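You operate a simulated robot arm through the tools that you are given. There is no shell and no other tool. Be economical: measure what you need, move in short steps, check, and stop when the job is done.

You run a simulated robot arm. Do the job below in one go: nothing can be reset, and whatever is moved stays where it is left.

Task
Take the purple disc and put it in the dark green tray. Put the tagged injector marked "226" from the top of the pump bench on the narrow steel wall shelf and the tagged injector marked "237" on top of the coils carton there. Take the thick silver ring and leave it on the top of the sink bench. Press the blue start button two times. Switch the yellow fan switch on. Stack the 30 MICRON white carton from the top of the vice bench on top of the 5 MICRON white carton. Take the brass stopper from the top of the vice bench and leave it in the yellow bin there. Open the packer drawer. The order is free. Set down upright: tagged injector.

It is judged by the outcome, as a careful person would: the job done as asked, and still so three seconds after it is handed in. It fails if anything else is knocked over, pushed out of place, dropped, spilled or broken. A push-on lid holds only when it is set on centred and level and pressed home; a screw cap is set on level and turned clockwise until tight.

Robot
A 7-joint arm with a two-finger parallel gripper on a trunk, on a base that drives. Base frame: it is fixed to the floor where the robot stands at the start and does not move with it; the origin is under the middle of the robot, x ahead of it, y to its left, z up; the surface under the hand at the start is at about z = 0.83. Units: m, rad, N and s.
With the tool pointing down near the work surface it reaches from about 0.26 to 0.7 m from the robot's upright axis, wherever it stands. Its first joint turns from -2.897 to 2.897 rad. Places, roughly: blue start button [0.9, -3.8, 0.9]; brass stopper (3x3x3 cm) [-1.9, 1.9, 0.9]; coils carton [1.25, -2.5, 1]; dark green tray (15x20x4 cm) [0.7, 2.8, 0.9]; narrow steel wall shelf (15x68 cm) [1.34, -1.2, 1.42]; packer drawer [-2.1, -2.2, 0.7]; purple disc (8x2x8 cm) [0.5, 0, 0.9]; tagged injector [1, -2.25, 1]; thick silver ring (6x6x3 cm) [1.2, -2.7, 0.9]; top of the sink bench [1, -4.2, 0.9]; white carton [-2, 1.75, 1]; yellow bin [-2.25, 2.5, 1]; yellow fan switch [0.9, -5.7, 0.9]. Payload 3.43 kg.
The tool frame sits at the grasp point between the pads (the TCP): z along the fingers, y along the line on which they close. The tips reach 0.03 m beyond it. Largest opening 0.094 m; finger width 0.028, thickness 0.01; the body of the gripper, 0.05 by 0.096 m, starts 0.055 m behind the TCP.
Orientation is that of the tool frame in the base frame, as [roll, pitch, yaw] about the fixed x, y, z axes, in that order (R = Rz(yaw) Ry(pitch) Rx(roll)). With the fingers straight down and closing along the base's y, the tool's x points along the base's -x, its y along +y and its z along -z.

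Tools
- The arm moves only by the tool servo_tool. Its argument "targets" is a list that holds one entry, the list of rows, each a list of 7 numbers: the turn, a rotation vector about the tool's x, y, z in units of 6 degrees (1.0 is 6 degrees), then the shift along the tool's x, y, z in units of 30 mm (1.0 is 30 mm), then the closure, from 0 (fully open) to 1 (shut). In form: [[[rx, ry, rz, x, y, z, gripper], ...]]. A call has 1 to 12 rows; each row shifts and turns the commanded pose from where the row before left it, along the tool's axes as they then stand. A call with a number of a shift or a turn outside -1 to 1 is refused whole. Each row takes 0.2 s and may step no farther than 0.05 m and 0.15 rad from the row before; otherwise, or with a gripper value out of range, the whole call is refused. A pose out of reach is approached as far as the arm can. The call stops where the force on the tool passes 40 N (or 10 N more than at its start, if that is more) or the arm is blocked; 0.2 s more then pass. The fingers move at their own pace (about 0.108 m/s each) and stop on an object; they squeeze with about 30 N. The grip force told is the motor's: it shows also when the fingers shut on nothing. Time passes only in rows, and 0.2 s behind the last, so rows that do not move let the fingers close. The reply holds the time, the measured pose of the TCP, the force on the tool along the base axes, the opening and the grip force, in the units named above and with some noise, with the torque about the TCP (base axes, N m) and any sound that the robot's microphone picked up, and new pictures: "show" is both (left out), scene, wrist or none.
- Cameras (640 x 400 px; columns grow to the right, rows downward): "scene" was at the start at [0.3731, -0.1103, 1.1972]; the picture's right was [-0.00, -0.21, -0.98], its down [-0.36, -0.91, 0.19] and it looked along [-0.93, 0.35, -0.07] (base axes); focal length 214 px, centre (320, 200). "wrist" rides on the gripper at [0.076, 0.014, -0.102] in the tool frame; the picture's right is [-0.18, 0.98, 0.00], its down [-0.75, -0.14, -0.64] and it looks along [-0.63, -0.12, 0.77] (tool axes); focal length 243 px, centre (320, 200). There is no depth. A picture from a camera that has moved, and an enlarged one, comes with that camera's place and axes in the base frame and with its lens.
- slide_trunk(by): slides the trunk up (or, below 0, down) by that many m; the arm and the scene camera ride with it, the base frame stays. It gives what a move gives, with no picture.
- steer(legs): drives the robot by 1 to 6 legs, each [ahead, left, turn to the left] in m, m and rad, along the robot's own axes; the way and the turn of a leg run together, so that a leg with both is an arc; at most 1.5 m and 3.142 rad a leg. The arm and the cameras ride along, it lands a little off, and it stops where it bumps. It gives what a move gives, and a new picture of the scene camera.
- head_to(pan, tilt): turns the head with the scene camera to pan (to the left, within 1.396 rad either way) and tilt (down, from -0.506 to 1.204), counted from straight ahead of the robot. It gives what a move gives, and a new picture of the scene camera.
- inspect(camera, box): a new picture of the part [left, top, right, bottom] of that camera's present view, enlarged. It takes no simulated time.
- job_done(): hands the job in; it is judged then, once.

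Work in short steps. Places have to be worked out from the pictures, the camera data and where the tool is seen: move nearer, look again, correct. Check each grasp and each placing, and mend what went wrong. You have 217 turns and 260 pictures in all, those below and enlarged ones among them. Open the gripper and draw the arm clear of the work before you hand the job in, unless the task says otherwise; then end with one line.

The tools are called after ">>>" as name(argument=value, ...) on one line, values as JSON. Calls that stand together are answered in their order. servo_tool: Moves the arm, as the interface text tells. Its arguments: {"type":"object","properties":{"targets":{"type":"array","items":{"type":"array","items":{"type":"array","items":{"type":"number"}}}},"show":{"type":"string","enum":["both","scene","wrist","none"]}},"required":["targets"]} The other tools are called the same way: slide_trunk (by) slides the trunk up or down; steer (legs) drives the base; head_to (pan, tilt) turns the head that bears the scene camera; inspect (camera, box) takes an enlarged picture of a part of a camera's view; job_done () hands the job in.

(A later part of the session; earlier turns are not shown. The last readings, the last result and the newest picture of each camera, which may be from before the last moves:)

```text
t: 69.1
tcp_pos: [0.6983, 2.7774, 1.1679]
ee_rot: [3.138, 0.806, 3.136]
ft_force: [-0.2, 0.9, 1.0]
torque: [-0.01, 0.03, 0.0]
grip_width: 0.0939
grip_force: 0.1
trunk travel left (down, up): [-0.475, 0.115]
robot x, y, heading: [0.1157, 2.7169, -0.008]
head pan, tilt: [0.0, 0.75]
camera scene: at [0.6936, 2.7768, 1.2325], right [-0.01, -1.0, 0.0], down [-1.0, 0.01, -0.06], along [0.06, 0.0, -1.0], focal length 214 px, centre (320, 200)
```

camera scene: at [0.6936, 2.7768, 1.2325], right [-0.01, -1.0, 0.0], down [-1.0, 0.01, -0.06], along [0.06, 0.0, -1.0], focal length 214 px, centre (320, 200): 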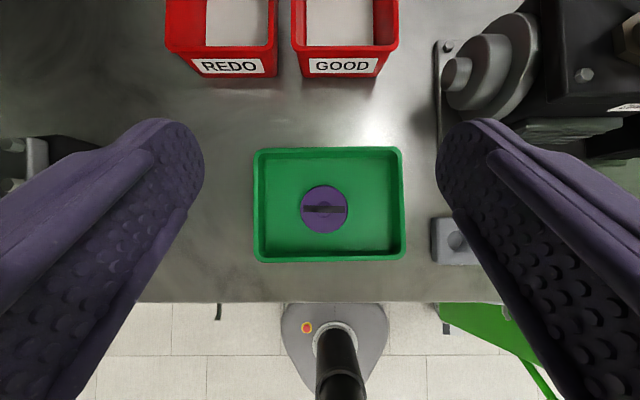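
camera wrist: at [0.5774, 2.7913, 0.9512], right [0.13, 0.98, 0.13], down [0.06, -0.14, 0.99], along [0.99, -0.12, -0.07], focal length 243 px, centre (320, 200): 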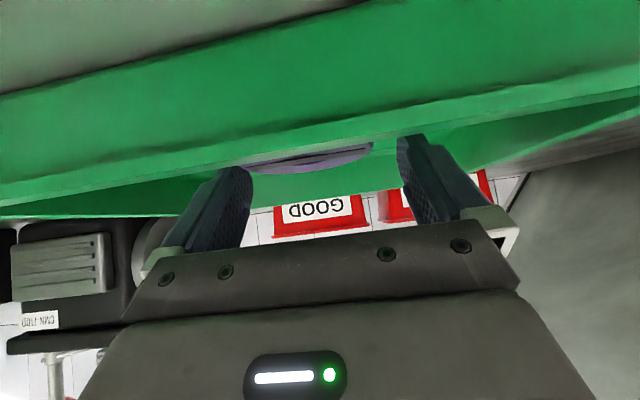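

The disc lies flat in the tray. Next is the vice bench across the aisle: I back off and turn to face −x.

>>> steer(legs=[[-0.95, 0, 0], [0, -0.6, 0], [0, 0, -3.13]])

>>> head_to(pan=0, tilt=0)

```text
t: 84.2
tcp_pos: [-1.4243, 2.0271, 1.1681]
ee_rot: [3.14, 0.807, 0.056]
ft_force: [-0.5, 0.2, -0.3]
torque: [-0.03, 0.02, 0.0]
grip_width: 0.0939
grip_force: 0.1
trunk travel left (down, up): [-0.475, 0.115]
robot x, y, heading: [-0.8473, 2.1249, -3.088]
head pan, tilt: [0.0, 0.75]
camera scene: at [-1.4197, 2.0269, 1.2326], right [-0.06, 1.0, 0.0], down [1.0, 0.06, -0.06], along [-0.05, 0.0, -1.0], focal length 214 px, centre (320, 200)
```

scene: 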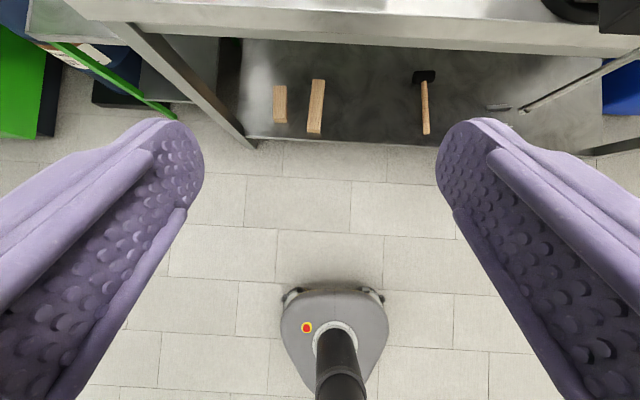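

```text
t: 85.3
tcp_pos: [-1.4229, 2.0258, 1.1672]
ee_rot: [3.141, 0.807, 0.055]
ft_force: [0.0, -0.1, 0.5]
torque: [0.0, -0.03, -0.02]
grip_width: 0.094
grip_force: 0.1
trunk travel left (down, up): [-0.475, 0.115]
robot x, y, heading: [-0.8485, 2.1227, -3.085]
head pan, tilt: [0.0, 0.0]
camera scene: at [-1.4719, 2.024, 1.2767], right [-0.06, 1.0, 0.0], down [0.69, 0.04, -0.72], along [-0.72, -0.04, -0.69], focal length 214 px, centre (320, 200)
```

scene: 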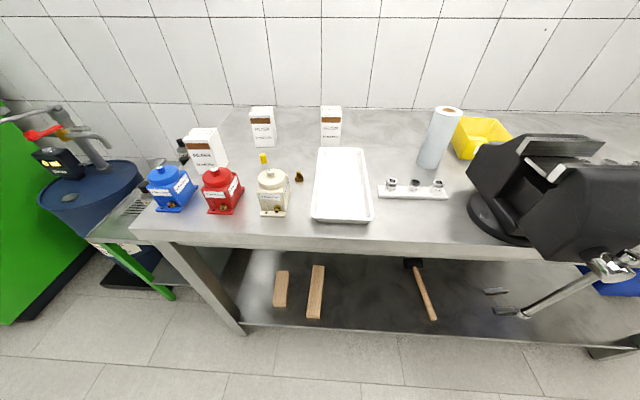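

I see three white cartons, the brass stopper and the yellow bin. Zooming to read the labels.

>>> inspect(camera="scene", box=[180, 95, 360, 208])

>>> inspect(camera="scene", box=[360, 95, 520, 205])

```text
3.54 times, centred on (270, 152) of scene
camera zoom: at [-1.4719, 2.024, 1.2767], right [-0.06, 1.0, 0.0], down [0.69, 0.04, -0.72], along [-0.72, -0.04, -0.69], focal length 759 px, centre (497, 372)
```

zoom: 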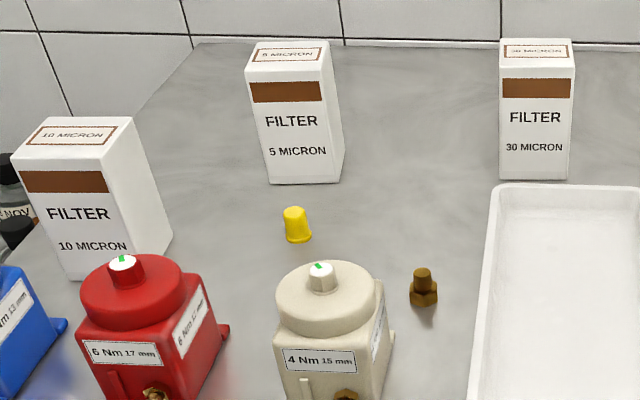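

```text
3.64 times, centred on (440, 150) of scene
camera zoom: at [-1.4719, 2.024, 1.2767], right [-0.06, 1.0, 0.0], down [0.69, 0.04, -0.72], along [-0.72, -0.04, -0.69], focal length 780 px, centre (-116, 382)
```

zoom: 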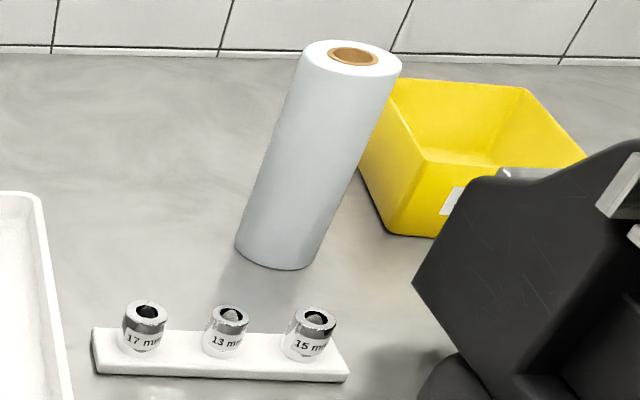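

30 MICRON is the right carton and 5 MICRON the middle one; the stopper stands in front between them. I square up and drive in closer.

>>> steer(legs=[[0, 0, -0.055], [0, 0.15, 0], [0.55, 0, 0]])

>>> head_to(pan=0, tilt=0.6)

```text
t: 89.9
tcp_pos: [-1.9785, 1.9092, 1.1665]
ee_rot: [3.139, 0.805, -0.001]
ft_force: [-1.4, 1.0, 0.3]
torque: [-0.01, -0.03, -0.01]
grip_width: 0.0938
grip_force: 0.0
trunk travel left (down, up): [-0.475, 0.115]
robot x, y, heading: [-1.3956, 1.9793, 3.139]
head pan, tilt: [0.0, 0.0]
camera scene: at [-2.026, 1.9097, 1.2764], right [0.0, 1.0, 0.0], down [0.69, 0.0, -0.72], along [-0.72, 0.0, -0.69], focal length 214 px, centre (320, 200)
```

scene: 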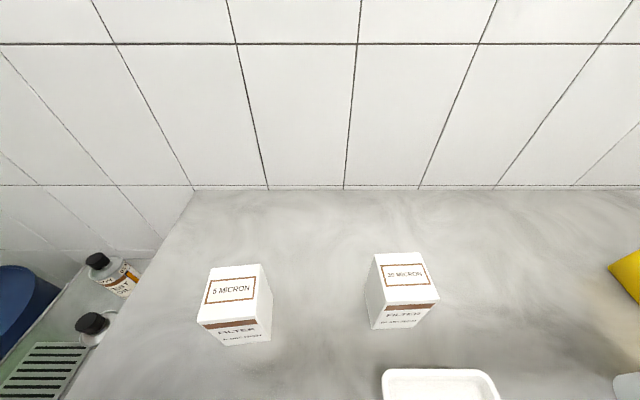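

```text
t: 90.9
tcp_pos: [-1.9779, 1.9099, 1.1672]
ee_rot: [3.139, 0.805, -0.001]
ft_force: [-0.2, 1.0, 0.0]
torque: [-0.03, -0.04, -0.02]
grip_width: 0.094
grip_force: 0.0
trunk travel left (down, up): [-0.475, 0.115]
robot x, y, heading: [-1.3933, 1.977, 3.145]
head pan, tilt: [0.0, 0.6]
camera scene: at [-1.9859, 1.9097, 1.2381], right [0.0, 1.0, 0.0], down [0.98, 0.0, -0.2], along [-0.2, 0.0, -0.98], focal length 214 px, centre (320, 200)
```

scene: 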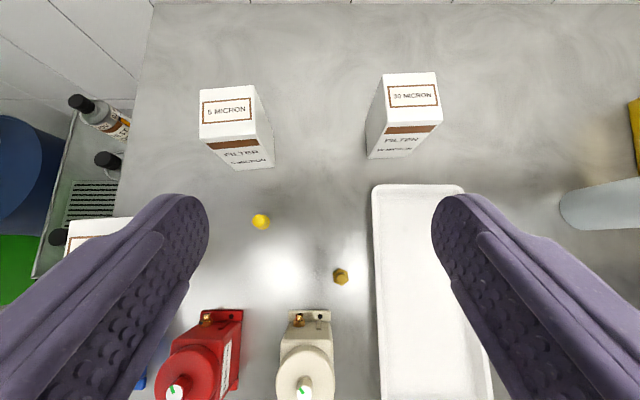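

Triangulating: bench surface z≈0.892, 30 MICRON carton ≈7×7×10.4 cm, centre ≈(−2.168, 2.026), top 0.996. I roll a bit nearer and bring the hand above it, keeping the forward tilt.

>>> steer(legs=[[0.055, 0, 0]])

>>> servo_tool(targets=[[[0, 0, 0, 0, -0.77, 0.6, 0], [0, 0, 0, 0, -0.77, 0.6, 0], [0, 0, 0, 0, -0.77, 0.6, 0], [0, 0, 0, 0, -0.77, 0.6, 0], [0, 0, 0, 0, -0.77, 0.6, 0]]])

```text
t: 91.8
tcp_pos: [-2.0343, 1.9091, 1.1668]
ee_rot: [3.14, 0.803, -0.002]
ft_force: [-0.9, 0.1, -0.1]
torque: [-0.02, -0.06, 0.01]
grip_width: 0.0943
grip_force: 0.0
trunk travel left (down, up): [-0.475, 0.115]
robot x, y, heading: [-1.4466, 1.9738, 3.141]
head pan, tilt: [0.0, 0.6]
camera scene: at [-2.0429, 1.9096, 1.2369], right [0.0, 1.0, 0.0], down [0.98, 0.0, -0.2], along [-0.2, 0.0, -0.98], focal length 214 px, centre (320, 200)
```

scene: 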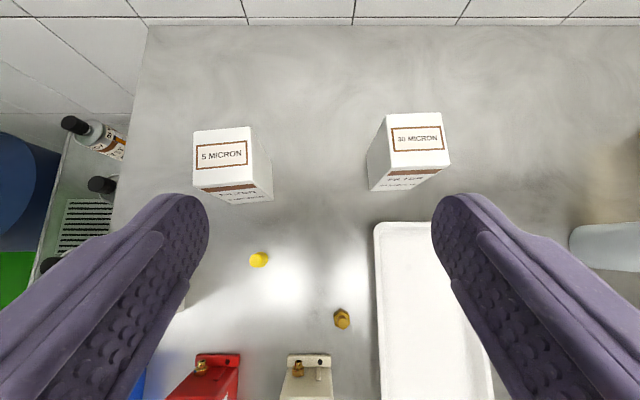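

```text
t: 93.0
tcp_pos: [-2.0972, 2.0281, 1.1036]
ee_rot: [3.14, 0.804, -0.002]
ft_force: [-0.4, 0.6, -0.6]
torque: [0.0, -0.03, 0.03]
grip_width: 0.0939
grip_force: 0.1
trunk travel left (down, up): [-0.475, 0.115]
robot x, y, heading: [-1.4494, 1.9733, 3.145]
head pan, tilt: [0.0, 0.6]
camera scene: at [-2.1056, 2.0285, 1.1748], right [0.0, 1.0, 0.0], down [0.98, 0.0, -0.2], along [-0.2, 0.0, -0.98], focal length 214 px, centre (320, 200)
camera wrist: at [-1.9705, 2.0141, 1.1209], right [-0.13, -0.98, 0.13], down [-0.06, 0.14, 0.99], along [-0.99, 0.12, -0.08], focal length 243 px, centre (320, 200)
```

scene: 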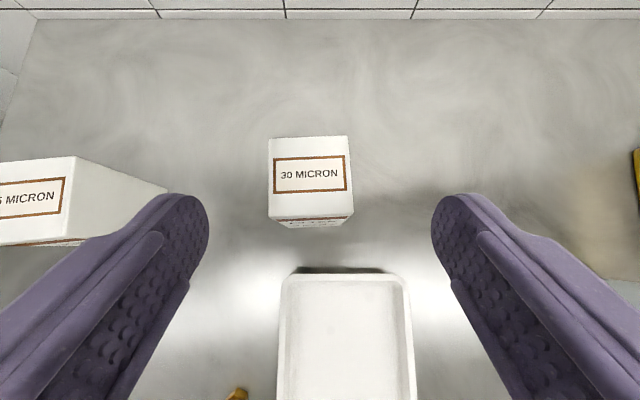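
wrist: 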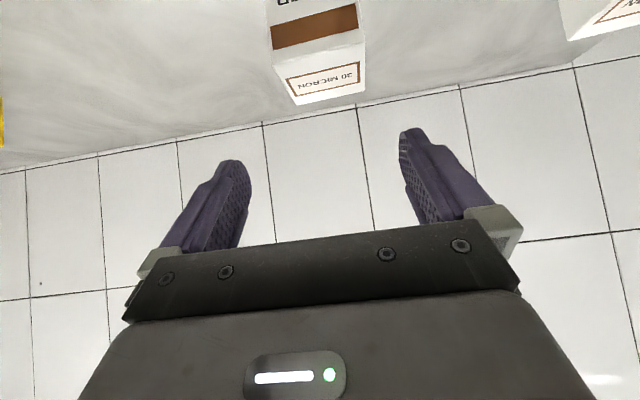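

Refined 30 MICRON centre (−2.164, 2.019), turned ≈0.06 rad. I align the hand and come down astride it.

>>> servo_tool(targets=[[[-0.41, 0, -0.4, 0, 0, 0, 0], [0, 0, 0, 0.293, 0.03, 0.765, 0], [0, 0, 0, 0.293, 0.03, 0.765, 0], [0, 0, 0, 0.293, 0.03, 0.765, 0], [0, 0, 0, 0.293, 0.03, 0.765, 0]]])

```text
t: 94.2
tcp_pos: [-2.1396, 2.0181, 1.0144]
ee_rot: [3.139, 0.804, 0.06]
ft_force: [-0.4, 0.4, 0.0]
torque: [0.03, 0.0, -0.01]
grip_width: 0.0941
grip_force: 0.1
trunk travel left (down, up): [-0.475, 0.115]
robot x, y, heading: [-1.4476, 1.9743, 3.136]
head pan, tilt: [0.0, 0.6]
camera scene: at [-2.1473, 2.0178, 1.085], right [-0.06, 1.0, 0.0], down [0.98, 0.06, -0.2], along [-0.2, -0.01, -0.98], focal length 214 px, centre (320, 200)
camera wrist: at [-2.0117, 2.0115, 1.031], right [-0.07, -0.99, 0.13], down [-0.07, 0.14, 0.99], along [-1.0, 0.06, -0.08], focal length 243 px, centre (320, 200)
```

scene: 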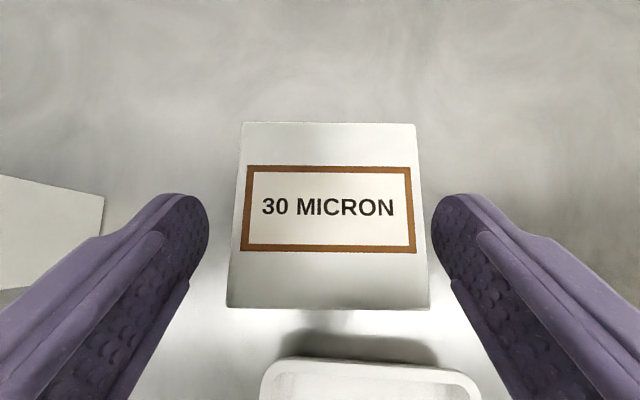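
wrist: 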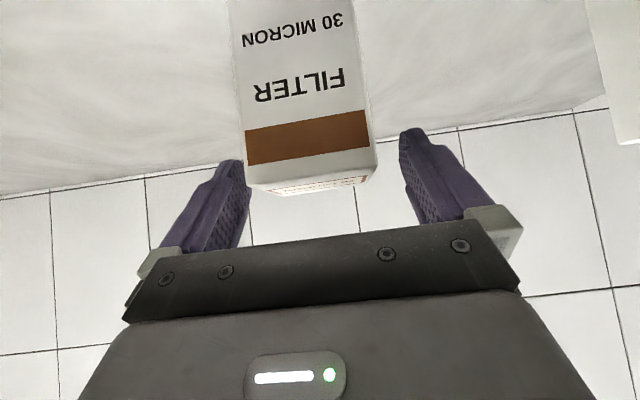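

Well aligned. I descend the last bit and close.

>>> servo_tool(targets=[[[0, 0, 0, 0.3, -0.06, 0.75, 0], [0, 0, 0, 0.3, -0.06, 0.75, 0], [0, 0, 0, 0, 0, 0, 0.3], [0, 0, 0, 0, 0, 0, 1], [0, 0, 0, 0, 0, 0, 1]]])

```text
t: 95.4
tcp_pos: [-2.1593, 2.0229, 0.9726]
ee_rot: [3.14, 0.805, 0.06]
ft_force: [0.4, 0.5, 0.4]
torque: [-0.01, -0.04, 0.03]
grip_width: 0.0699
grip_force: 30.3
trunk travel left (down, up): [-0.475, 0.115]
robot x, y, heading: [-1.4521, 1.9747, 3.138]
head pan, tilt: [0.0, 0.6]
camera scene: at [-2.1674, 2.0218, 1.0427], right [-0.06, 1.0, 0.0], down [0.98, 0.06, -0.2], along [-0.2, -0.01, -0.98], focal length 214 px, centre (320, 200)
camera wrist: at [-2.0318, 2.0154, 0.9887], right [-0.07, -0.99, 0.13], down [-0.07, 0.14, 0.99], along [-1.0, 0.06, -0.08], focal length 243 px, centre (320, 200)
```

scene: 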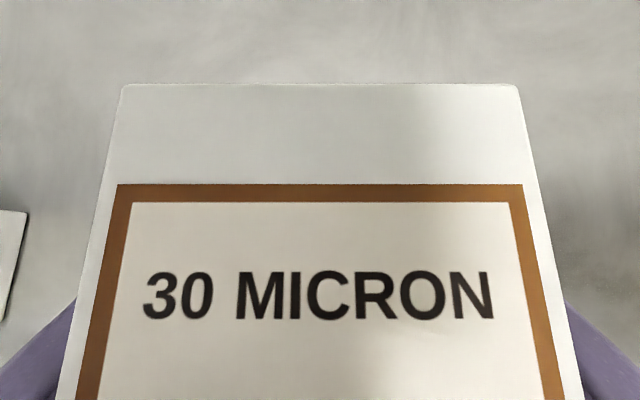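
wrist: 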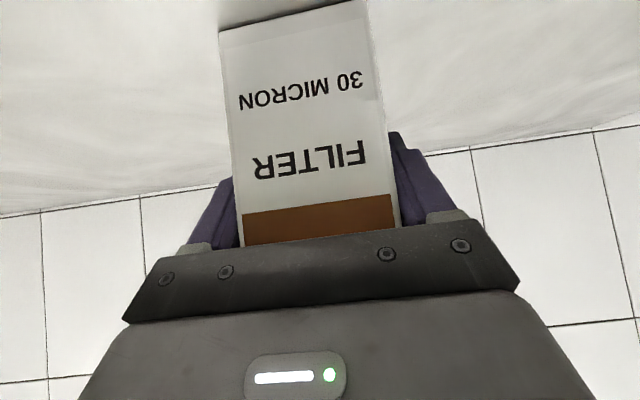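

Carton held (0.070 m). I lift it and look left at the 5 MICRON carton.

>>> servo_tool(targets=[[[0, 0, 0, -0.36, 0, -0.345, 1], [0, 0, 0, -0.72, 0, -0.69, 1], [0, 0, 0, -0.72, 0, -0.69, 1], [0, 0, 0, -0.72, 0, -0.69, 1], [0, 0, 0, -0.72, 0, -0.69, 1], [0, 0, 0, -0.72, 0, -0.69, 1]]], show="none")

>>> head_to(pan=0.75, tilt=0.5)

```text
t: 96.8
tcp_pos: [-2.1592, 2.0217, 1.1363]
ee_rot: [-3.142, 0.804, 0.059]
ft_force: [0.1, 0.7, -2.4]
torque: [0.0, 0.02, 0.03]
grip_width: 0.0699
grip_force: 30.3
trunk travel left (down, up): [-0.475, 0.115]
robot x, y, heading: [-1.4491, 1.9749, 3.139]
head pan, tilt: [0.0, 0.6]
```

```text
t: 97.9
tcp_pos: [-2.16, 2.0218, 1.1363]
ee_rot: [3.14, 0.804, 0.059]
ft_force: [0.6, -0.2, -1.8]
torque: [-0.01, -0.02, 0.01]
grip_width: 0.07
grip_force: 29.7
trunk travel left (down, up): [-0.475, 0.115]
robot x, y, heading: [-1.4513, 1.9763, 3.139]
head pan, tilt: [0.75, 0.499]
camera scene: at [-2.1552, 1.9597, 1.2281], right [-0.53, 0.7, -0.47], down [0.84, 0.38, -0.39], along [-0.1, -0.61, -0.79], focal length 214 px, centre (320, 200)
```

scene: 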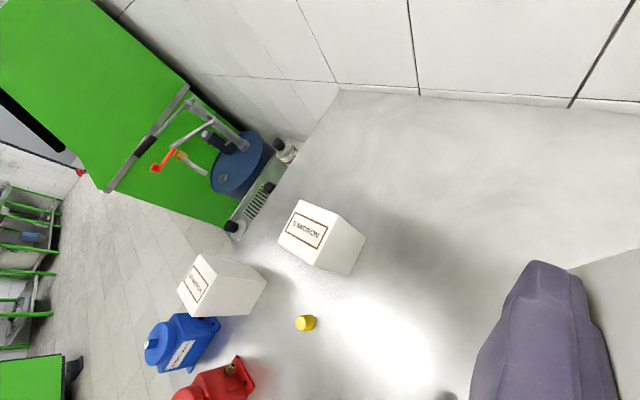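

Zooming on the 5 MICRON carton for its corners.

>>> inspect(camera="scene", box=[250, 180, 390, 290])

```text
3.64 times, centred on (320, 235) of scene
camera zoom: at [-2.1552, 1.9597, 1.2281], right [-0.53, 0.7, -0.47], down [0.84, 0.38, -0.39], along [-0.1, -0.61, -0.79], focal length 780 px, centre (320, 73)
```

zoom: 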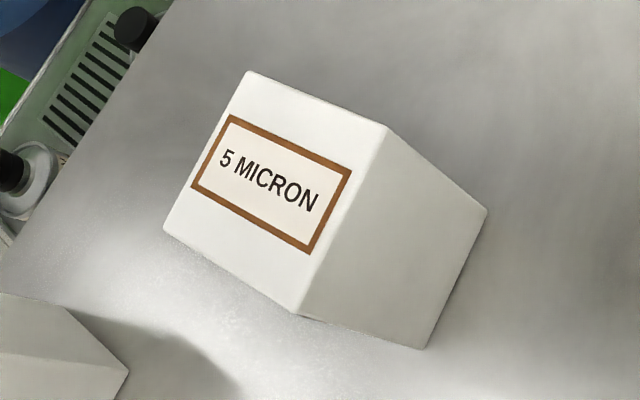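

5 MICRON carton centre ≈(−2.141, 1.790), turned ≈0.115 rad. I carry the held carton over it and turn to match.

>>> servo_tool(targets=[[[0, 0, 0, 0.03, 0.97, -0.03, 1], [0, 0, 0, 0.03, 0.97, -0.03, 1], [0, 0, 0, 0.03, 0.97, -0.03, 1], [0, 0, 0, 0.03, 0.97, -0.03, 1], [0, 0, 0, 0.03, 0.97, -0.03, 1], [0, 0, 0, 0.03, 0.97, -0.03, 1], [0, 0, 0, 0.03, 0.97, -0.03, 1], [0, 0, 0, 0.03, 0.97, -0.03, 1], [-0.378, 0, -0.363, 0, 0, 0, 1], [0, 0, 0, 0, 0, 0, 1]]], show="wrist")

>>> head_to(pan=-0.9, tilt=0.5)

```text
t: 100.1
tcp_pos: [-2.1348, 1.7889, 1.1358]
ee_rot: [-3.141, 0.806, 0.117]
ft_force: [-0.1, -1.6, -1.7]
torque: [0.0, -0.02, 0.02]
grip_width: 0.0702
grip_force: 29.8
trunk travel left (down, up): [-0.475, 0.115]
robot x, y, heading: [-1.4477, 1.9757, -3.142]
head pan, tilt: [0.75, 0.499]
camera wrist: at [-2.0065, 1.7891, 1.1535], right [-0.01, -0.99, 0.13], down [-0.07, 0.13, 0.99], along [-1.0, 0.0, -0.08], focal length 243 px, centre (320, 200)
```

wrist: 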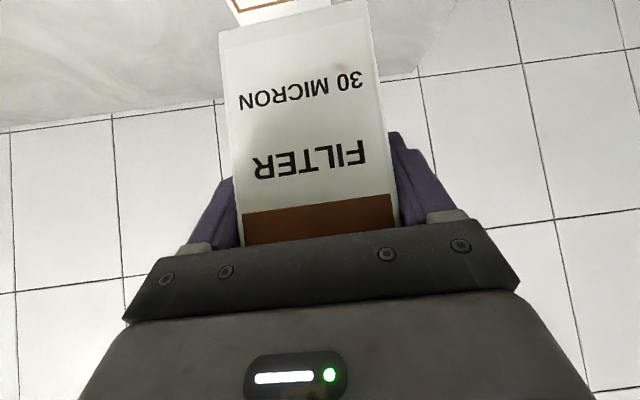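

```text
t: 101.8
tcp_pos: [-2.1343, 1.7907, 1.1373]
ee_rot: [-3.141, 0.806, 0.114]
ft_force: [-0.6, 0.9, -2.0]
torque: [-0.02, -0.02, 0.0]
grip_width: 0.0697
grip_force: 29.7
trunk travel left (down, up): [-0.475, 0.115]
robot x, y, heading: [-1.4502, 1.9754, 3.144]
head pan, tilt: [-0.901, 0.499]
camera scene: at [-2.1344, 1.8619, 1.2361], right [0.49, 0.68, 0.54], down [0.86, -0.28, -0.43], along [-0.14, 0.68, -0.72], focal length 214 px, centre (320, 200)
```

scene: 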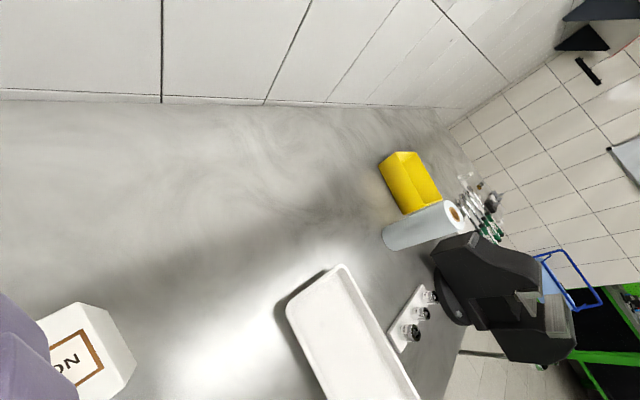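

Positioned over it. I lower toward contact at about TCP z 1.08.

>>> servo_tool(targets=[[[0, 0, 0, 0.4, 0, 0.383, 1], [0, 0, 0, 0.4, 0, 0.383, 1], [0, 0, 0, 0.2, 0, 0.19, 1], [0, 0, 0, 0.1, 0, 0.095, 1], [0, 0, 0, 0, 0, 0, 1]]], show="wrist")

```text
t: 103.0
tcp_pos: [-2.1347, 1.7913, 1.0923]
ee_rot: [-3.141, 0.804, 0.115]
ft_force: [-0.1, -0.6, -1.2]
torque: [0.03, 0.02, -0.02]
grip_width: 0.0699
grip_force: 29.6
trunk travel left (down, up): [-0.475, 0.115]
robot x, y, heading: [-1.4507, 1.9772, 3.143]
head pan, tilt: [-0.901, 0.499]
camera wrist: at [-2.0078, 1.7903, 1.108], right [-0.01, -0.99, 0.13], down [-0.08, 0.13, 0.99], along [-1.0, 0.0, -0.08], focal length 243 px, centre (320, 200)
```

wrist: 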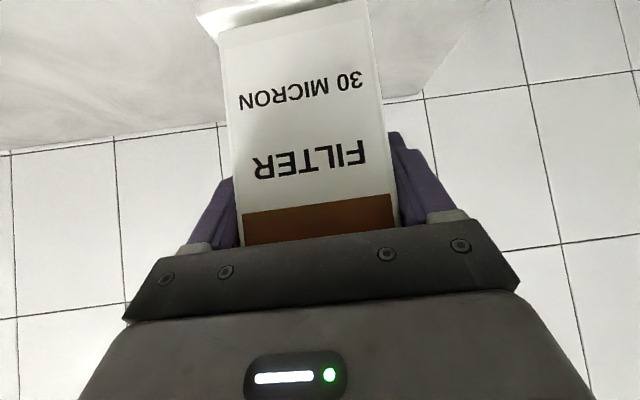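

The lower carton seems to peek out on the image's left; I zoom to check the sideways alignment.

>>> inspect(camera="wrist", box=[170, 0, 420, 110])

```text
2.56 times, centred on (295, 55) of wrist
camera zoom: at [-2.0078, 1.7903, 1.108], right [-0.01, -0.99, 0.13], down [-0.08, 0.13, 0.99], along [-1.0, 0.0, -0.08], focal length 621 px, centre (384, 571)
```

zoom: 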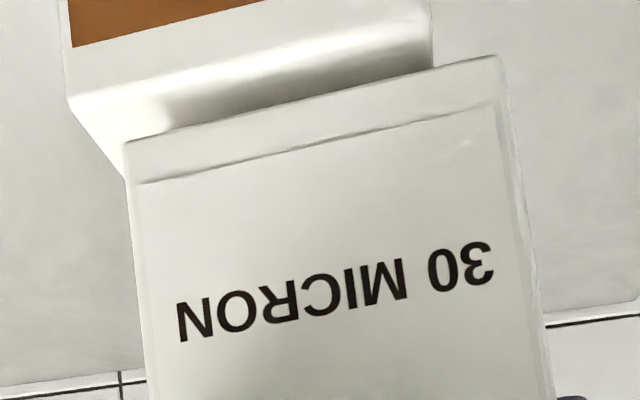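

The relative offset in the wrist view is about 1 cm: the lower carton lies further to +y. I shift +y by 9 mm and recheck.

>>> servo_tool(targets=[[[0, 0, 0, 0, -0.3, 0, 1], [0, 0, 0, 0, 0, 0, 1]]], show="none")

>>> inspect(camera="wrist", box=[170, 0, 420, 110])

```text
t: 103.6
tcp_pos: [-2.1357, 1.7995, 1.0923]
ee_rot: [3.141, 0.807, 0.114]
ft_force: [-0.3, -0.2, -2.1]
torque: [0.02, 0.0, 0.02]
grip_width: 0.0702
grip_force: 30.1
trunk travel left (down, up): [-0.475, 0.115]
robot x, y, heading: [-1.4509, 1.9753, 3.14]
head pan, tilt: [-0.901, 0.499]
```

```text
2.56 times, centred on (295, 55) of wrist
camera zoom: at [-2.0088, 1.7995, 1.1085], right [-0.01, -0.99, 0.13], down [-0.07, 0.13, 0.99], along [-1.0, 0.0, -0.08], focal length 621 px, centre (384, 571)
```

zoom: 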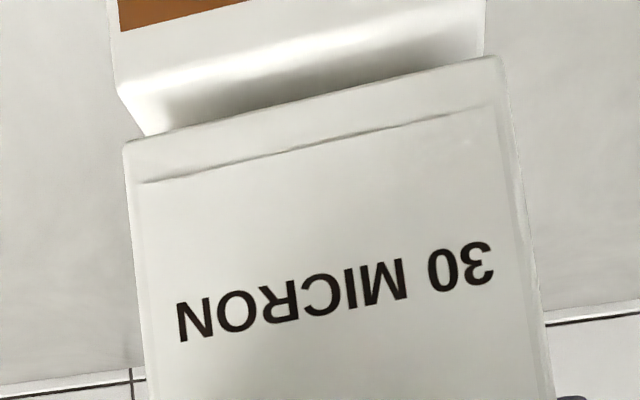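

Aligned now within a millimetre or so. I lower the last 12 mm gently.

>>> servo_tool(targets=[[[0, 0, 0, 0.12, 0, 0.115, 1], [0, 0, 0, 0.08, 0, 0.077, 1], [0, 0, 0, 0.08, 0, 0.077, 1], [0, 0, 0, 0.04, 0, 0.038, 1], [0, 0, 0, 0, 0, 0, 1]]], show="wrist")

```text
t: 104.8
tcp_pos: [-2.137, 1.799, 1.0818]
ee_rot: [3.138, 0.814, 0.113]
ft_force: [-4.4, 1.0, 29.5]
torque: [0.15, -0.32, -0.03]
grip_width: 0.0702
grip_force: 30.1
trunk travel left (down, up): [-0.475, 0.115]
robot x, y, heading: [-1.4502, 1.9766, 3.144]
head pan, tilt: [-0.901, 0.499]
camera wrist: at [-2.009, 1.7993, 1.0969], right [-0.01, -0.99, 0.14], down [-0.07, 0.14, 0.99], along [-1.0, 0.0, -0.07], focal length 243 px, centre (320, 200)
```

wrist: 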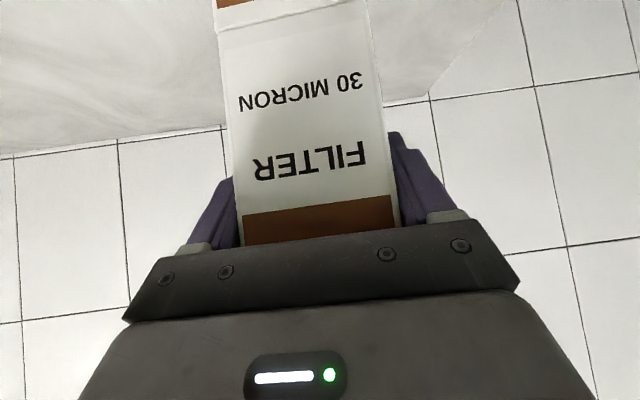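

Contact is firm (~29 N). I relax 1 mm, open and back out along the tool axis.

>>> servo_tool(targets=[[[0, 0, 0, -0.03, 0, -0.03, 1], [0, 0, 0, 0, 0, 0, 0.3], [0, 0, 0, 0, 0, 0, 0], [0, 0, 0, 0, 0, 0, 0], [0, 0, 0, 0, 0, -0.5, 0], [0, 0, 0, 0, 0, -0.9, 0], [0, 0, 0, 0, 0, -0.9, 0], [0, 0, 0, 0, 0, -0.9, 0], [0, 0, 0, 0, 0, -0.9, 0]]], show="none")

>>> head_to(pan=0, tilt=0.3)

```text
t: 106.8
tcp_pos: [-2.0464, 1.8074, 1.164]
ee_rot: [-3.141, 0.806, 0.113]
ft_force: [-0.5, 0.5, -0.3]
torque: [0.02, 0.01, 0.01]
grip_width: 0.0943
grip_force: 0.1
trunk travel left (down, up): [-0.475, 0.115]
robot x, y, heading: [-1.4484, 1.9768, 3.139]
head pan, tilt: [-0.901, 0.499]
```

```text
t: 108.0
tcp_pos: [-2.0474, 1.8062, 1.1633]
ee_rot: [-3.14, 0.807, 0.114]
ft_force: [-0.5, 0.9, -0.3]
torque: [0.0, 0.02, -0.03]
grip_width: 0.0938
grip_force: 0.0
trunk travel left (down, up): [-0.475, 0.115]
robot x, y, heading: [-1.4538, 1.9709, 3.146]
head pan, tilt: [0.0, 0.3]
camera scene: at [-2.0789, 1.8031, 1.2504], right [-0.11, 0.99, 0.0], down [0.87, 0.1, -0.48], along [-0.48, -0.06, -0.88], focal length 214 px, centre (320, 200)
```

scene: 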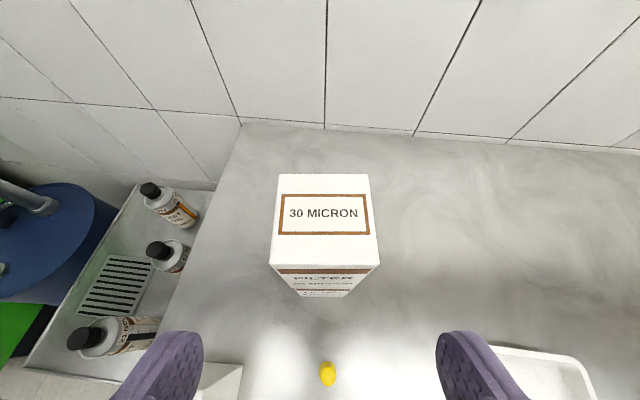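

The stack stands well. Now the stopper at ≈(−1.94, 1.94): I move over it and bring the tool vertical.

>>> servo_tool(targets=[[[0, 0, 0, 0.7, -1, -0.73, 0], [0, 0, 0, 0.7, -1, -0.73, 0], [0, 0, 0, 0.7, -1, -0.73, 0], [0, 0, 0, 0.7, -1, -0.73, 0], [0, 1, 0, 0, 0, 0, 0], [0, 1, 0, 0, 0, 0, 0], [0, 1, 0, 0, 0, 0, 0], [0, 1, 0, 0, 0, 0, 0], [0, 1, 0, 0, 0, 0, 0], [0, 1, 0, 0, 0, 0, 0], [0, 1, 0, 0, 0, 0, 0.36], [0, 0.7, 1, 0, 0, 0, 0.36]]], show="none")

>>> head_to(pan=0, tilt=0.4)

```text
t: 110.6
tcp_pos: [-1.9414, 1.9407, 1.1635]
ee_rot: [3.139, -0.003, 0.01]
ft_force: [0.0, -0.8, 0.1]
torque: [0.03, -0.02, 0.0]
grip_width: 0.0601
grip_force: 0.0
trunk travel left (down, up): [-0.475, 0.115]
robot x, y, heading: [-1.4515, 1.975, 3.135]
head pan, tilt: [0.0, 0.3]
```

```text
t: 111.3
tcp_pos: [-1.9412, 1.9419, 1.1647]
ee_rot: [3.138, 0.001, 0.011]
ft_force: [-0.7, 0.7, -0.4]
torque: [0.03, 0.01, 0.01]
grip_width: 0.0603
grip_force: 0.0
trunk travel left (down, up): [-0.475, 0.115]
robot x, y, heading: [-1.4512, 1.9736, 3.137]
head pan, tilt: [0.0, 0.4]
camera scene: at [-2.0147, 1.9411, 1.2035], right [-0.01, 1.0, 0.0], down [0.92, 0.01, 0.39], along [0.39, 0.0, -0.92], focal length 214 px, centre (320, 200)
```

scene: 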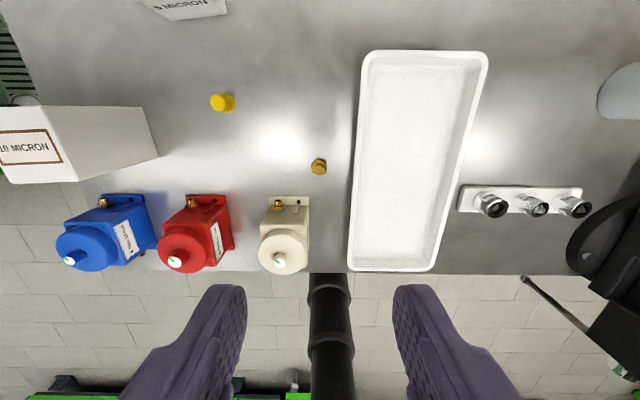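

Stopper ≈(−1.939, 1.940). I descend above it with the fingers part-closed.

>>> servo_tool(targets=[[[0, 0, 0, 0, 0.03, 0.957, 0.36], [0, 0, 0, 0, 0.03, 0.957, 0.36], [0, 0, 0, 0, 0, 0.957, 0.36], [0, 0, 0, 0, 0, 0.957, 0.36], [0, 0, 0, 0, 0, 0.957, 0.36], [0, 0, 0, 0, 0, 0.957, 0.36], [0, 0, 0, 0, 0, 0.957, 0.36], [0, 0, 0, 0, 0, 0.957, 0.36]]])

```text
t: 113.1
tcp_pos: [-1.9392, 1.9398, 0.9343]
ee_rot: [3.139, -0.002, 0.009]
ft_force: [-0.4, -0.1, -0.3]
torque: [0.0, 0.0, -0.03]
grip_width: 0.06
grip_force: 0.0
trunk travel left (down, up): [-0.475, 0.115]
robot x, y, heading: [-1.4522, 1.9754, 3.144]
head pan, tilt: [0.0, 0.4]
camera scene: at [-2.013, 1.939, 0.9738], right [-0.01, 1.0, 0.0], down [0.92, 0.01, 0.39], along [0.39, 0.0, -0.92], focal length 214 px, centre (320, 200)
camera wrist: at [-1.8633, 1.9264, 1.0374], right [-0.17, -0.98, 0.0], down [-0.76, 0.14, 0.64], along [-0.63, 0.11, -0.77], focal length 243 px, centre (320, 200)
```

scene: 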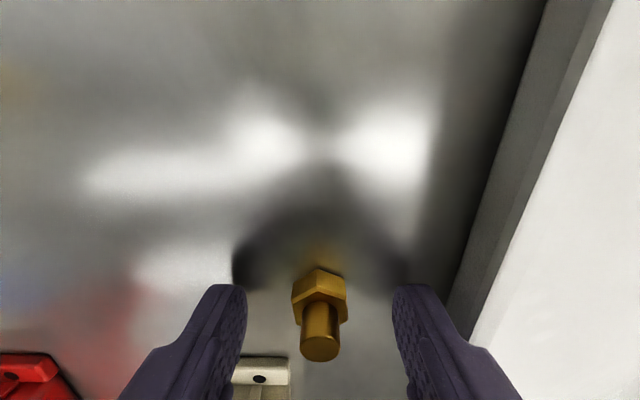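
wrist: 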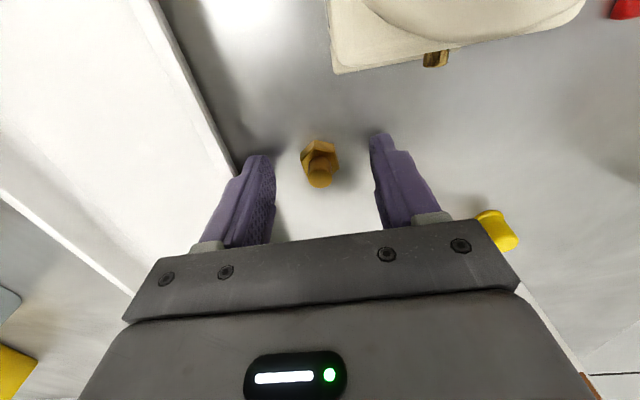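

The stopper is between the fingers, 6 mm nearer to the robot than the TCP. I correct, lower 5 mm and close.

>>> servo_tool(targets=[[[0, 0, 0, 0.2, 0, 0.17, 0.36], [0, 0, 0, 0, 0, 0, 1], [0, 0, 0, 0, 0, 0, 1], [0, 0, 0, 0, 0, 0, 1], [0, 0, 0, 0, 0, -0.5, 1], [0, 0, 0, 0, 0, -0.9, 1], [0, 0, 0, 0, 0, -0.9, 1]]], show="wrist")

```text
t: 114.7
tcp_pos: [-1.9355, 1.9393, 0.9965]
ee_rot: [3.138, 0.001, 0.013]
ft_force: [0.4, 0.7, -0.2]
torque: [0.0, 0.0, 0.01]
grip_width: 0.0231
grip_force: 30.6
trunk travel left (down, up): [-0.475, 0.115]
robot x, y, heading: [-1.4508, 1.9763, 3.14]
head pan, tilt: [0.0, 0.4]
camera wrist: at [-1.8591, 1.9265, 1.0996], right [-0.17, -0.98, 0.0], down [-0.76, 0.14, 0.64], along [-0.63, 0.11, -0.77], focal length 243 px, centre (320, 200)
```

wrist: 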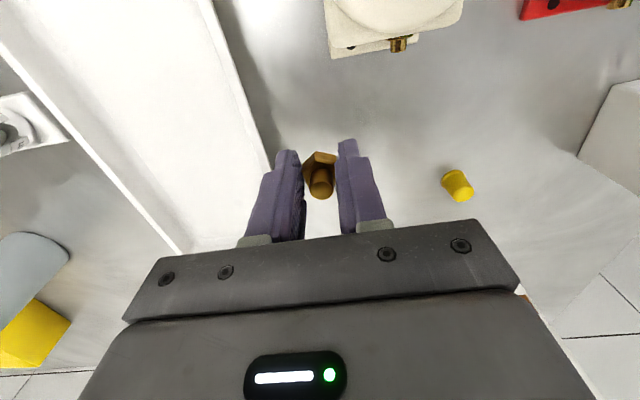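

Stopper held (0.023 m). I raise the hand, shift the base toward the bin and look.

>>> servo_tool(targets=[[[0, 0, 0, 0, 0, -1, 1], [0, 0, 0, 0, 0, -1, 1], [0, 0, 0, 0, 0, -1, 1], [0, 0, 0, 0, 0, -1, 1], [0, 0, 0, 0, 0, -1, 1], [0, 0, 0, 0, 0, -1, 1], [0, 0, 0, 0, 0, -1, 1], [0, 0, 0, 0, 0, -1, 1]]], show="none")

>>> head_to(pan=0, tilt=-0.3)

>>> steer(legs=[[0, -0.3, 0]])

```text
t: 116.5
tcp_pos: [-1.9346, 1.9385, 1.2372]
ee_rot: [3.139, -0.001, 0.01]
ft_force: [-0.4, 1.0, -0.2]
torque: [-0.01, 0.03, -0.02]
grip_width: 0.0234
grip_force: 29.8
trunk travel left (down, up): [-0.475, 0.115]
robot x, y, heading: [-1.447, 1.9729, 3.145]
head pan, tilt: [0.0, 0.4]
```

```text
t: 117.6
tcp_pos: [-1.9344, 1.938, 1.237]
ee_rot: [3.139, -0.003, 0.01]
ft_force: [-0.4, -0.1, -0.2]
torque: [0.04, 0.01, -0.01]
grip_width: 0.0234
grip_force: 30.1
trunk travel left (down, up): [-0.475, 0.115]
robot x, y, heading: [-1.4508, 1.9745, 3.139]
head pan, tilt: [0.0, -0.3]
camera scene: at [-2.0708, 1.9373, 1.29], right [-0.01, 1.0, 0.0], down [0.96, 0.01, -0.29], along [-0.29, -0.01, -0.96], focal length 214 px, centre (320, 200)
```

scene: 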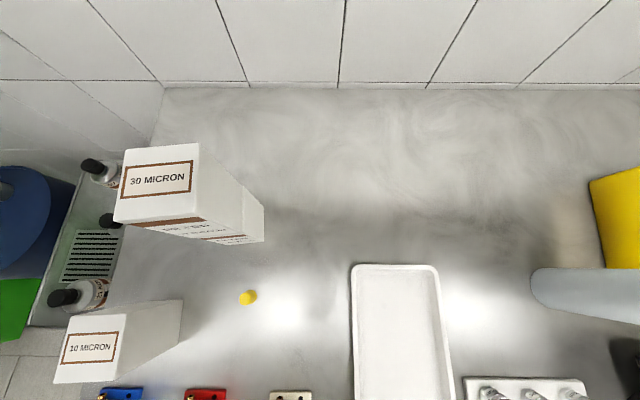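

```text
t: 119.6
tcp_pos: [-1.9363, 2.2407, 1.2371]
ee_rot: [3.135, -0.003, 0.015]
ft_force: [-0.1, 0.5, -0.9]
torque: [-0.03, 0.01, -0.01]
grip_width: 0.0234
grip_force: 29.6
trunk travel left (down, up): [-0.475, 0.115]
robot x, y, heading: [-1.449, 2.277, -3.136]
head pan, tilt: [0.0, -0.3]
camera scene: at [-2.0714, 2.2381, 1.2903], right [-0.02, 1.0, -0.01], down [0.96, 0.01, -0.29], along [-0.29, -0.01, -0.96], focal length 214 px, centre (320, 200)
```

scene: 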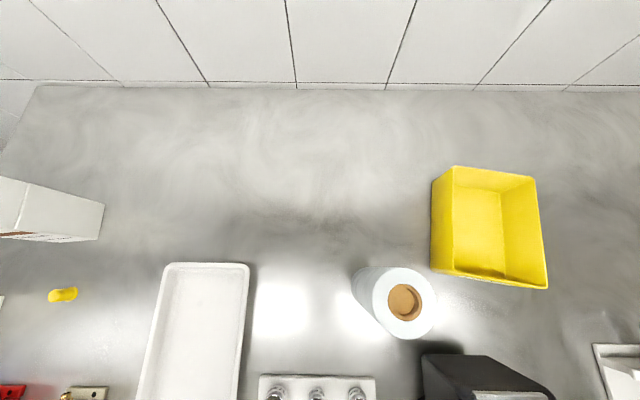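

The bin's centre is ≈(−2.135, 2.51). I shift the base another 0.15 m and carry the stopper over the bin.

>>> steer(legs=[[0, -0.15, 0]])

>>> servo_tool(targets=[[[0, 0, 0, -0.95, -0.57, 0, 1], [0, 0, 0, -0.95, -0.57, 0, 1], [0, 0, 0, -0.95, -0.57, 0, 1], [0, 0, 0, -0.95, -0.57, 0, 1], [0, 0, 0, -0.95, -0.57, 0, 1], [0, 0, 0, -0.95, -0.57, 0, 1], [0, 0, 0, -0.95, -0.57, 0, 1]]])

```text
t: 121.0
tcp_pos: [-1.9362, 2.3936, 1.2366]
ee_rot: [3.136, -0.001, 0.015]
ft_force: [0.2, 0.4, -0.4]
torque: [-0.02, -0.02, -0.01]
grip_width: 0.0232
grip_force: 30.0
trunk travel left (down, up): [-0.475, 0.115]
robot x, y, heading: [-1.4522, 2.4327, -3.138]
head pan, tilt: [0.0, -0.3]
camera scene: at [-2.0723, 2.3918, 1.2903], right [-0.02, 1.0, -0.01], down [0.96, 0.01, -0.29], along [-0.29, -0.01, -0.96], focal length 214 px, centre (320, 200)
```

scene: 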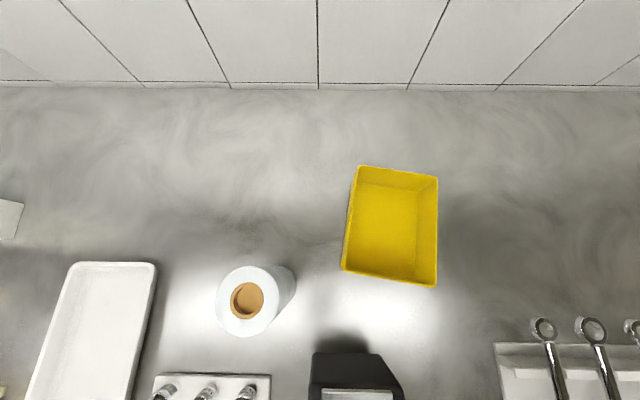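

```text
t: 122.6
tcp_pos: [-2.1398, 2.51, 1.2325]
ee_rot: [3.135, -0.004, 0.015]
ft_force: [-0.1, 0.5, 0.3]
torque: [-0.01, -0.01, -0.02]
grip_width: 0.0228
grip_force: 29.8
trunk travel left (down, up): [-0.475, 0.115]
robot x, y, heading: [-1.4515, 2.4301, -3.139]
head pan, tilt: [0.0, -0.3]
camera scene: at [-2.2758, 2.5086, 1.2861], right [-0.02, 1.0, 0.0], down [0.96, 0.01, -0.29], along [-0.29, -0.01, -0.96], focal length 214 px, centre (320, 200)
camera wrist: at [-2.0636, 2.4978, 1.3359], right [-0.17, -0.99, 0.0], down [-0.76, 0.13, 0.64], along [-0.63, 0.1, -0.77], focal length 243 px, centre (320, 200)
```

scene: 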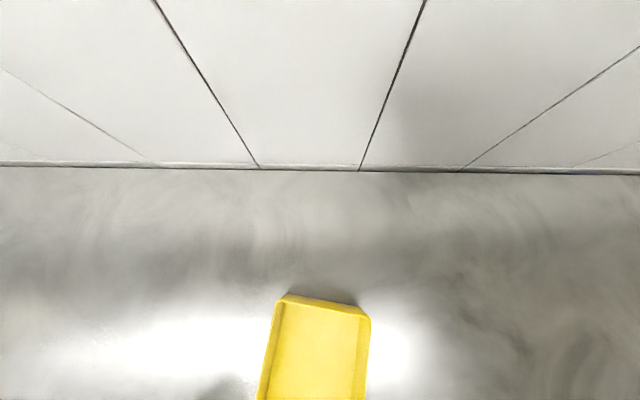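
wrist: 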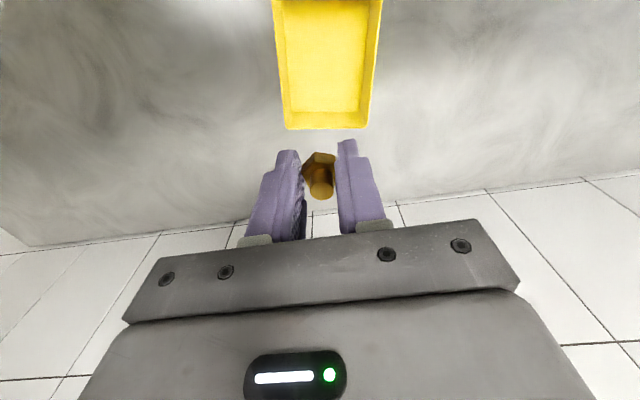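

Aligned with the bin. I lower into it and check.

>>> servo_tool(targets=[[[0, 0, 0, 0, 0, 1, 1], [0, 0, 0, 0, 0, 1, 1], [0, 0, 0, 0, 0, 1, 1], [0, 0, 0, 0, 0, 1, 1], [0, 0, 0, 0, 0, 1, 1], [0, 0, 0, 0, 0, 1, 1]]])

```text
t: 124.0
tcp_pos: [-2.1369, 2.5082, 1.055]
ee_rot: [3.14, 0.0, 0.014]
ft_force: [-0.2, 0.2, 0.1]
torque: [-0.02, -0.01, 0.0]
grip_width: 0.0229
grip_force: 30.2
trunk travel left (down, up): [-0.475, 0.115]
robot x, y, heading: [-1.4498, 2.4306, -3.133]
head pan, tilt: [0.0, -0.3]
camera scene: at [-2.2737, 2.5073, 1.1092], right [-0.02, 1.0, 0.0], down [0.96, 0.01, -0.3], along [-0.3, -0.01, -0.96], focal length 214 px, centre (320, 200)
camera wrist: at [-2.0614, 2.4964, 1.1587], right [-0.17, -0.99, 0.0], down [-0.76, 0.13, 0.64], along [-0.63, 0.11, -0.77], focal length 243 px, centre (320, 200)
```

scene: 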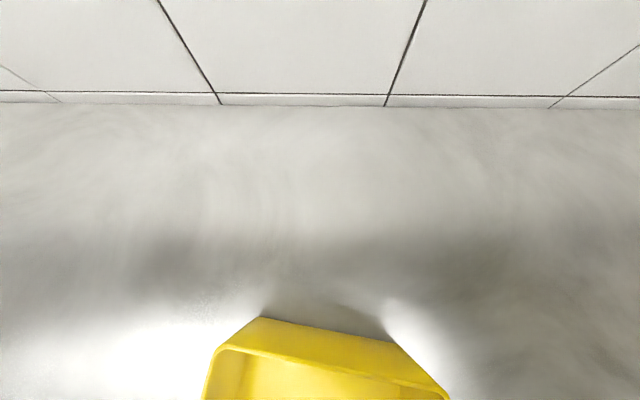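
wrist: 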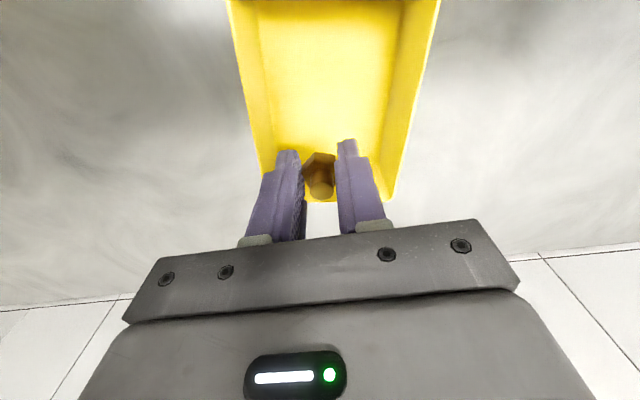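

Centred in the bin. I lower to z≈0.955, release with a small opening and rise.

>>> servo_tool(targets=[[[0, 0, 0, 0, 0, 0.9, 1], [0, 0, 0, 0, 0, 0.9, 1], [0, 0, 0, 0, 0, 0.9, 1], [0, 0, 0, 0, 0, 0.5, 1], [0, 0, 0, 0, 0, 0, 1]]])

```text
t: 125.2
tcp_pos: [-2.115, 2.5036, 0.9634]
ee_rot: [3.138, -0.002, 0.016]
ft_force: [0.5, 0.1, -0.4]
torque: [-0.01, 0.03, 0.02]
grip_width: 0.0228
grip_force: 30.1
out of reach, approached as far as the arm can: row 2, 3, 4
trunk travel left (down, up): [-0.475, 0.115]
robot x, y, heading: [-1.4504, 2.4316, -3.136]
head pan, tilt: [0.0, -0.3]
camera scene: at [-2.2515, 2.502, 1.0178], right [-0.02, 1.0, 0.0], down [0.96, 0.01, -0.29], along [-0.29, -0.01, -0.96], focal length 214 px, centre (320, 200)
camera wrist: at [-2.0393, 2.4911, 1.0675], right [-0.17, -0.99, 0.0], down [-0.76, 0.13, 0.64], along [-0.63, 0.11, -0.77], focal length 243 px, centre (320, 200)
```

scene: 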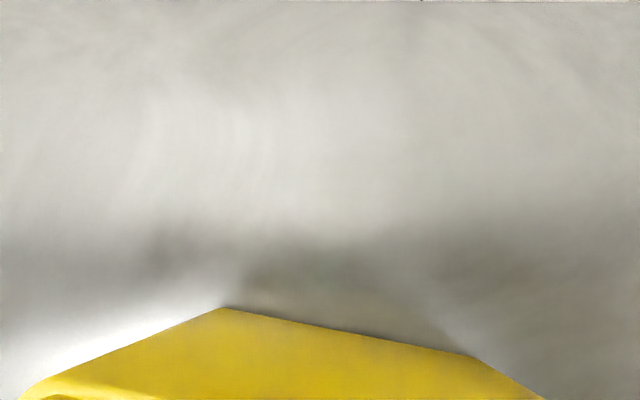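
wrist: 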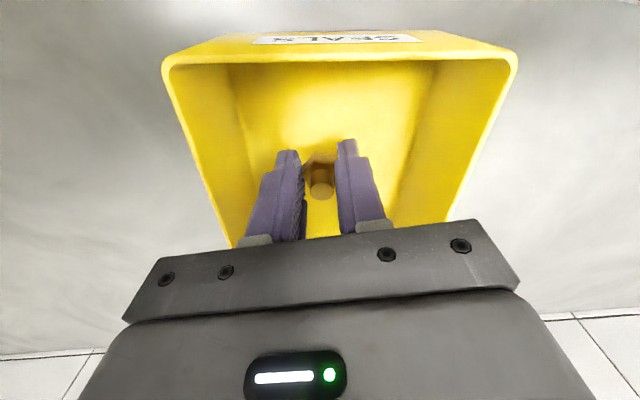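

Reach-limited but well inside the bin. I lower 2 cm more with the trunk, then release.

>>> slide_trunk(by=-0.022)

>>> servo_tool(targets=[[[0, 0, 0, 0, 0, 0, 0.55], [0, 0, 0, 0, 0, 0, 0.5], [0, 0, 0, 0, 0, 0, 0.5], [0, 0, 0, 0, 0, -0.9, 0.5], [0, 0, 0, 0, 0, -0.9, 0.5], [0, 0, 0, 0, 0, -1, 0.5], [0, 0, 0, 0, 0, -1, 0.5], [0, 0, 0, 0, 0, -1, 0.5], [0, 0, 0, 0, 0, -1, 0.5], [0, 0, 0, 0, 0, -1, 0.5], [0, 0, 0, 0, 0, -1, 0.5]]], show="wrist")

```text
t: 125.9
tcp_pos: [-2.1155, 2.504, 0.9426]
ee_rot: [3.138, 0.0, 0.015]
ft_force: [-0.7, -0.6, -0.3]
torque: [-0.03, 0.01, 0.05]
grip_width: 0.023
grip_force: 29.9
trunk travel left (down, up): [-0.453, 0.137]
robot x, y, heading: [-1.4499, 2.4338, -3.134]
head pan, tilt: [0.0, -0.3]
```

```text
t: 128.3
tcp_pos: [-2.1718, 2.513, 1.1559]
ee_rot: [3.137, -0.004, 0.017]
ft_force: [0.3, 0.8, -0.4]
torque: [0.01, 0.01, -0.02]
grip_width: 0.0471
grip_force: 0.1
out of reach, approached as far as the arm can: row 4, 5, 6, 7, 8, 9, 10, 11
trunk travel left (down, up): [-0.453, 0.137]
robot x, y, heading: [-1.4508, 2.4285, -3.136]
head pan, tilt: [0.0, -0.3]
camera wrist: at [-2.0961, 2.5, 1.2607], right [-0.17, -0.99, 0.0], down [-0.76, 0.13, 0.64], along [-0.63, 0.1, -0.77], focal length 243 px, centre (320, 200)
```

wrist: 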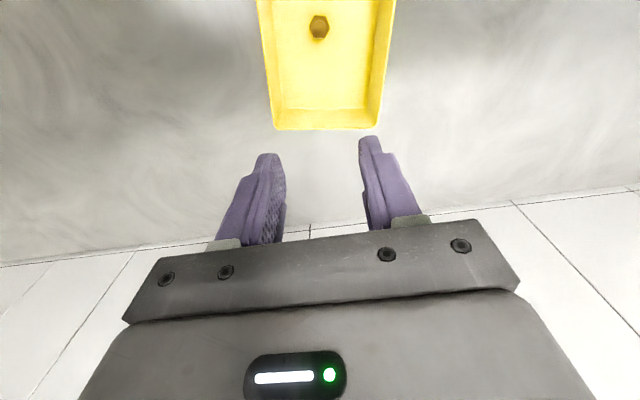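

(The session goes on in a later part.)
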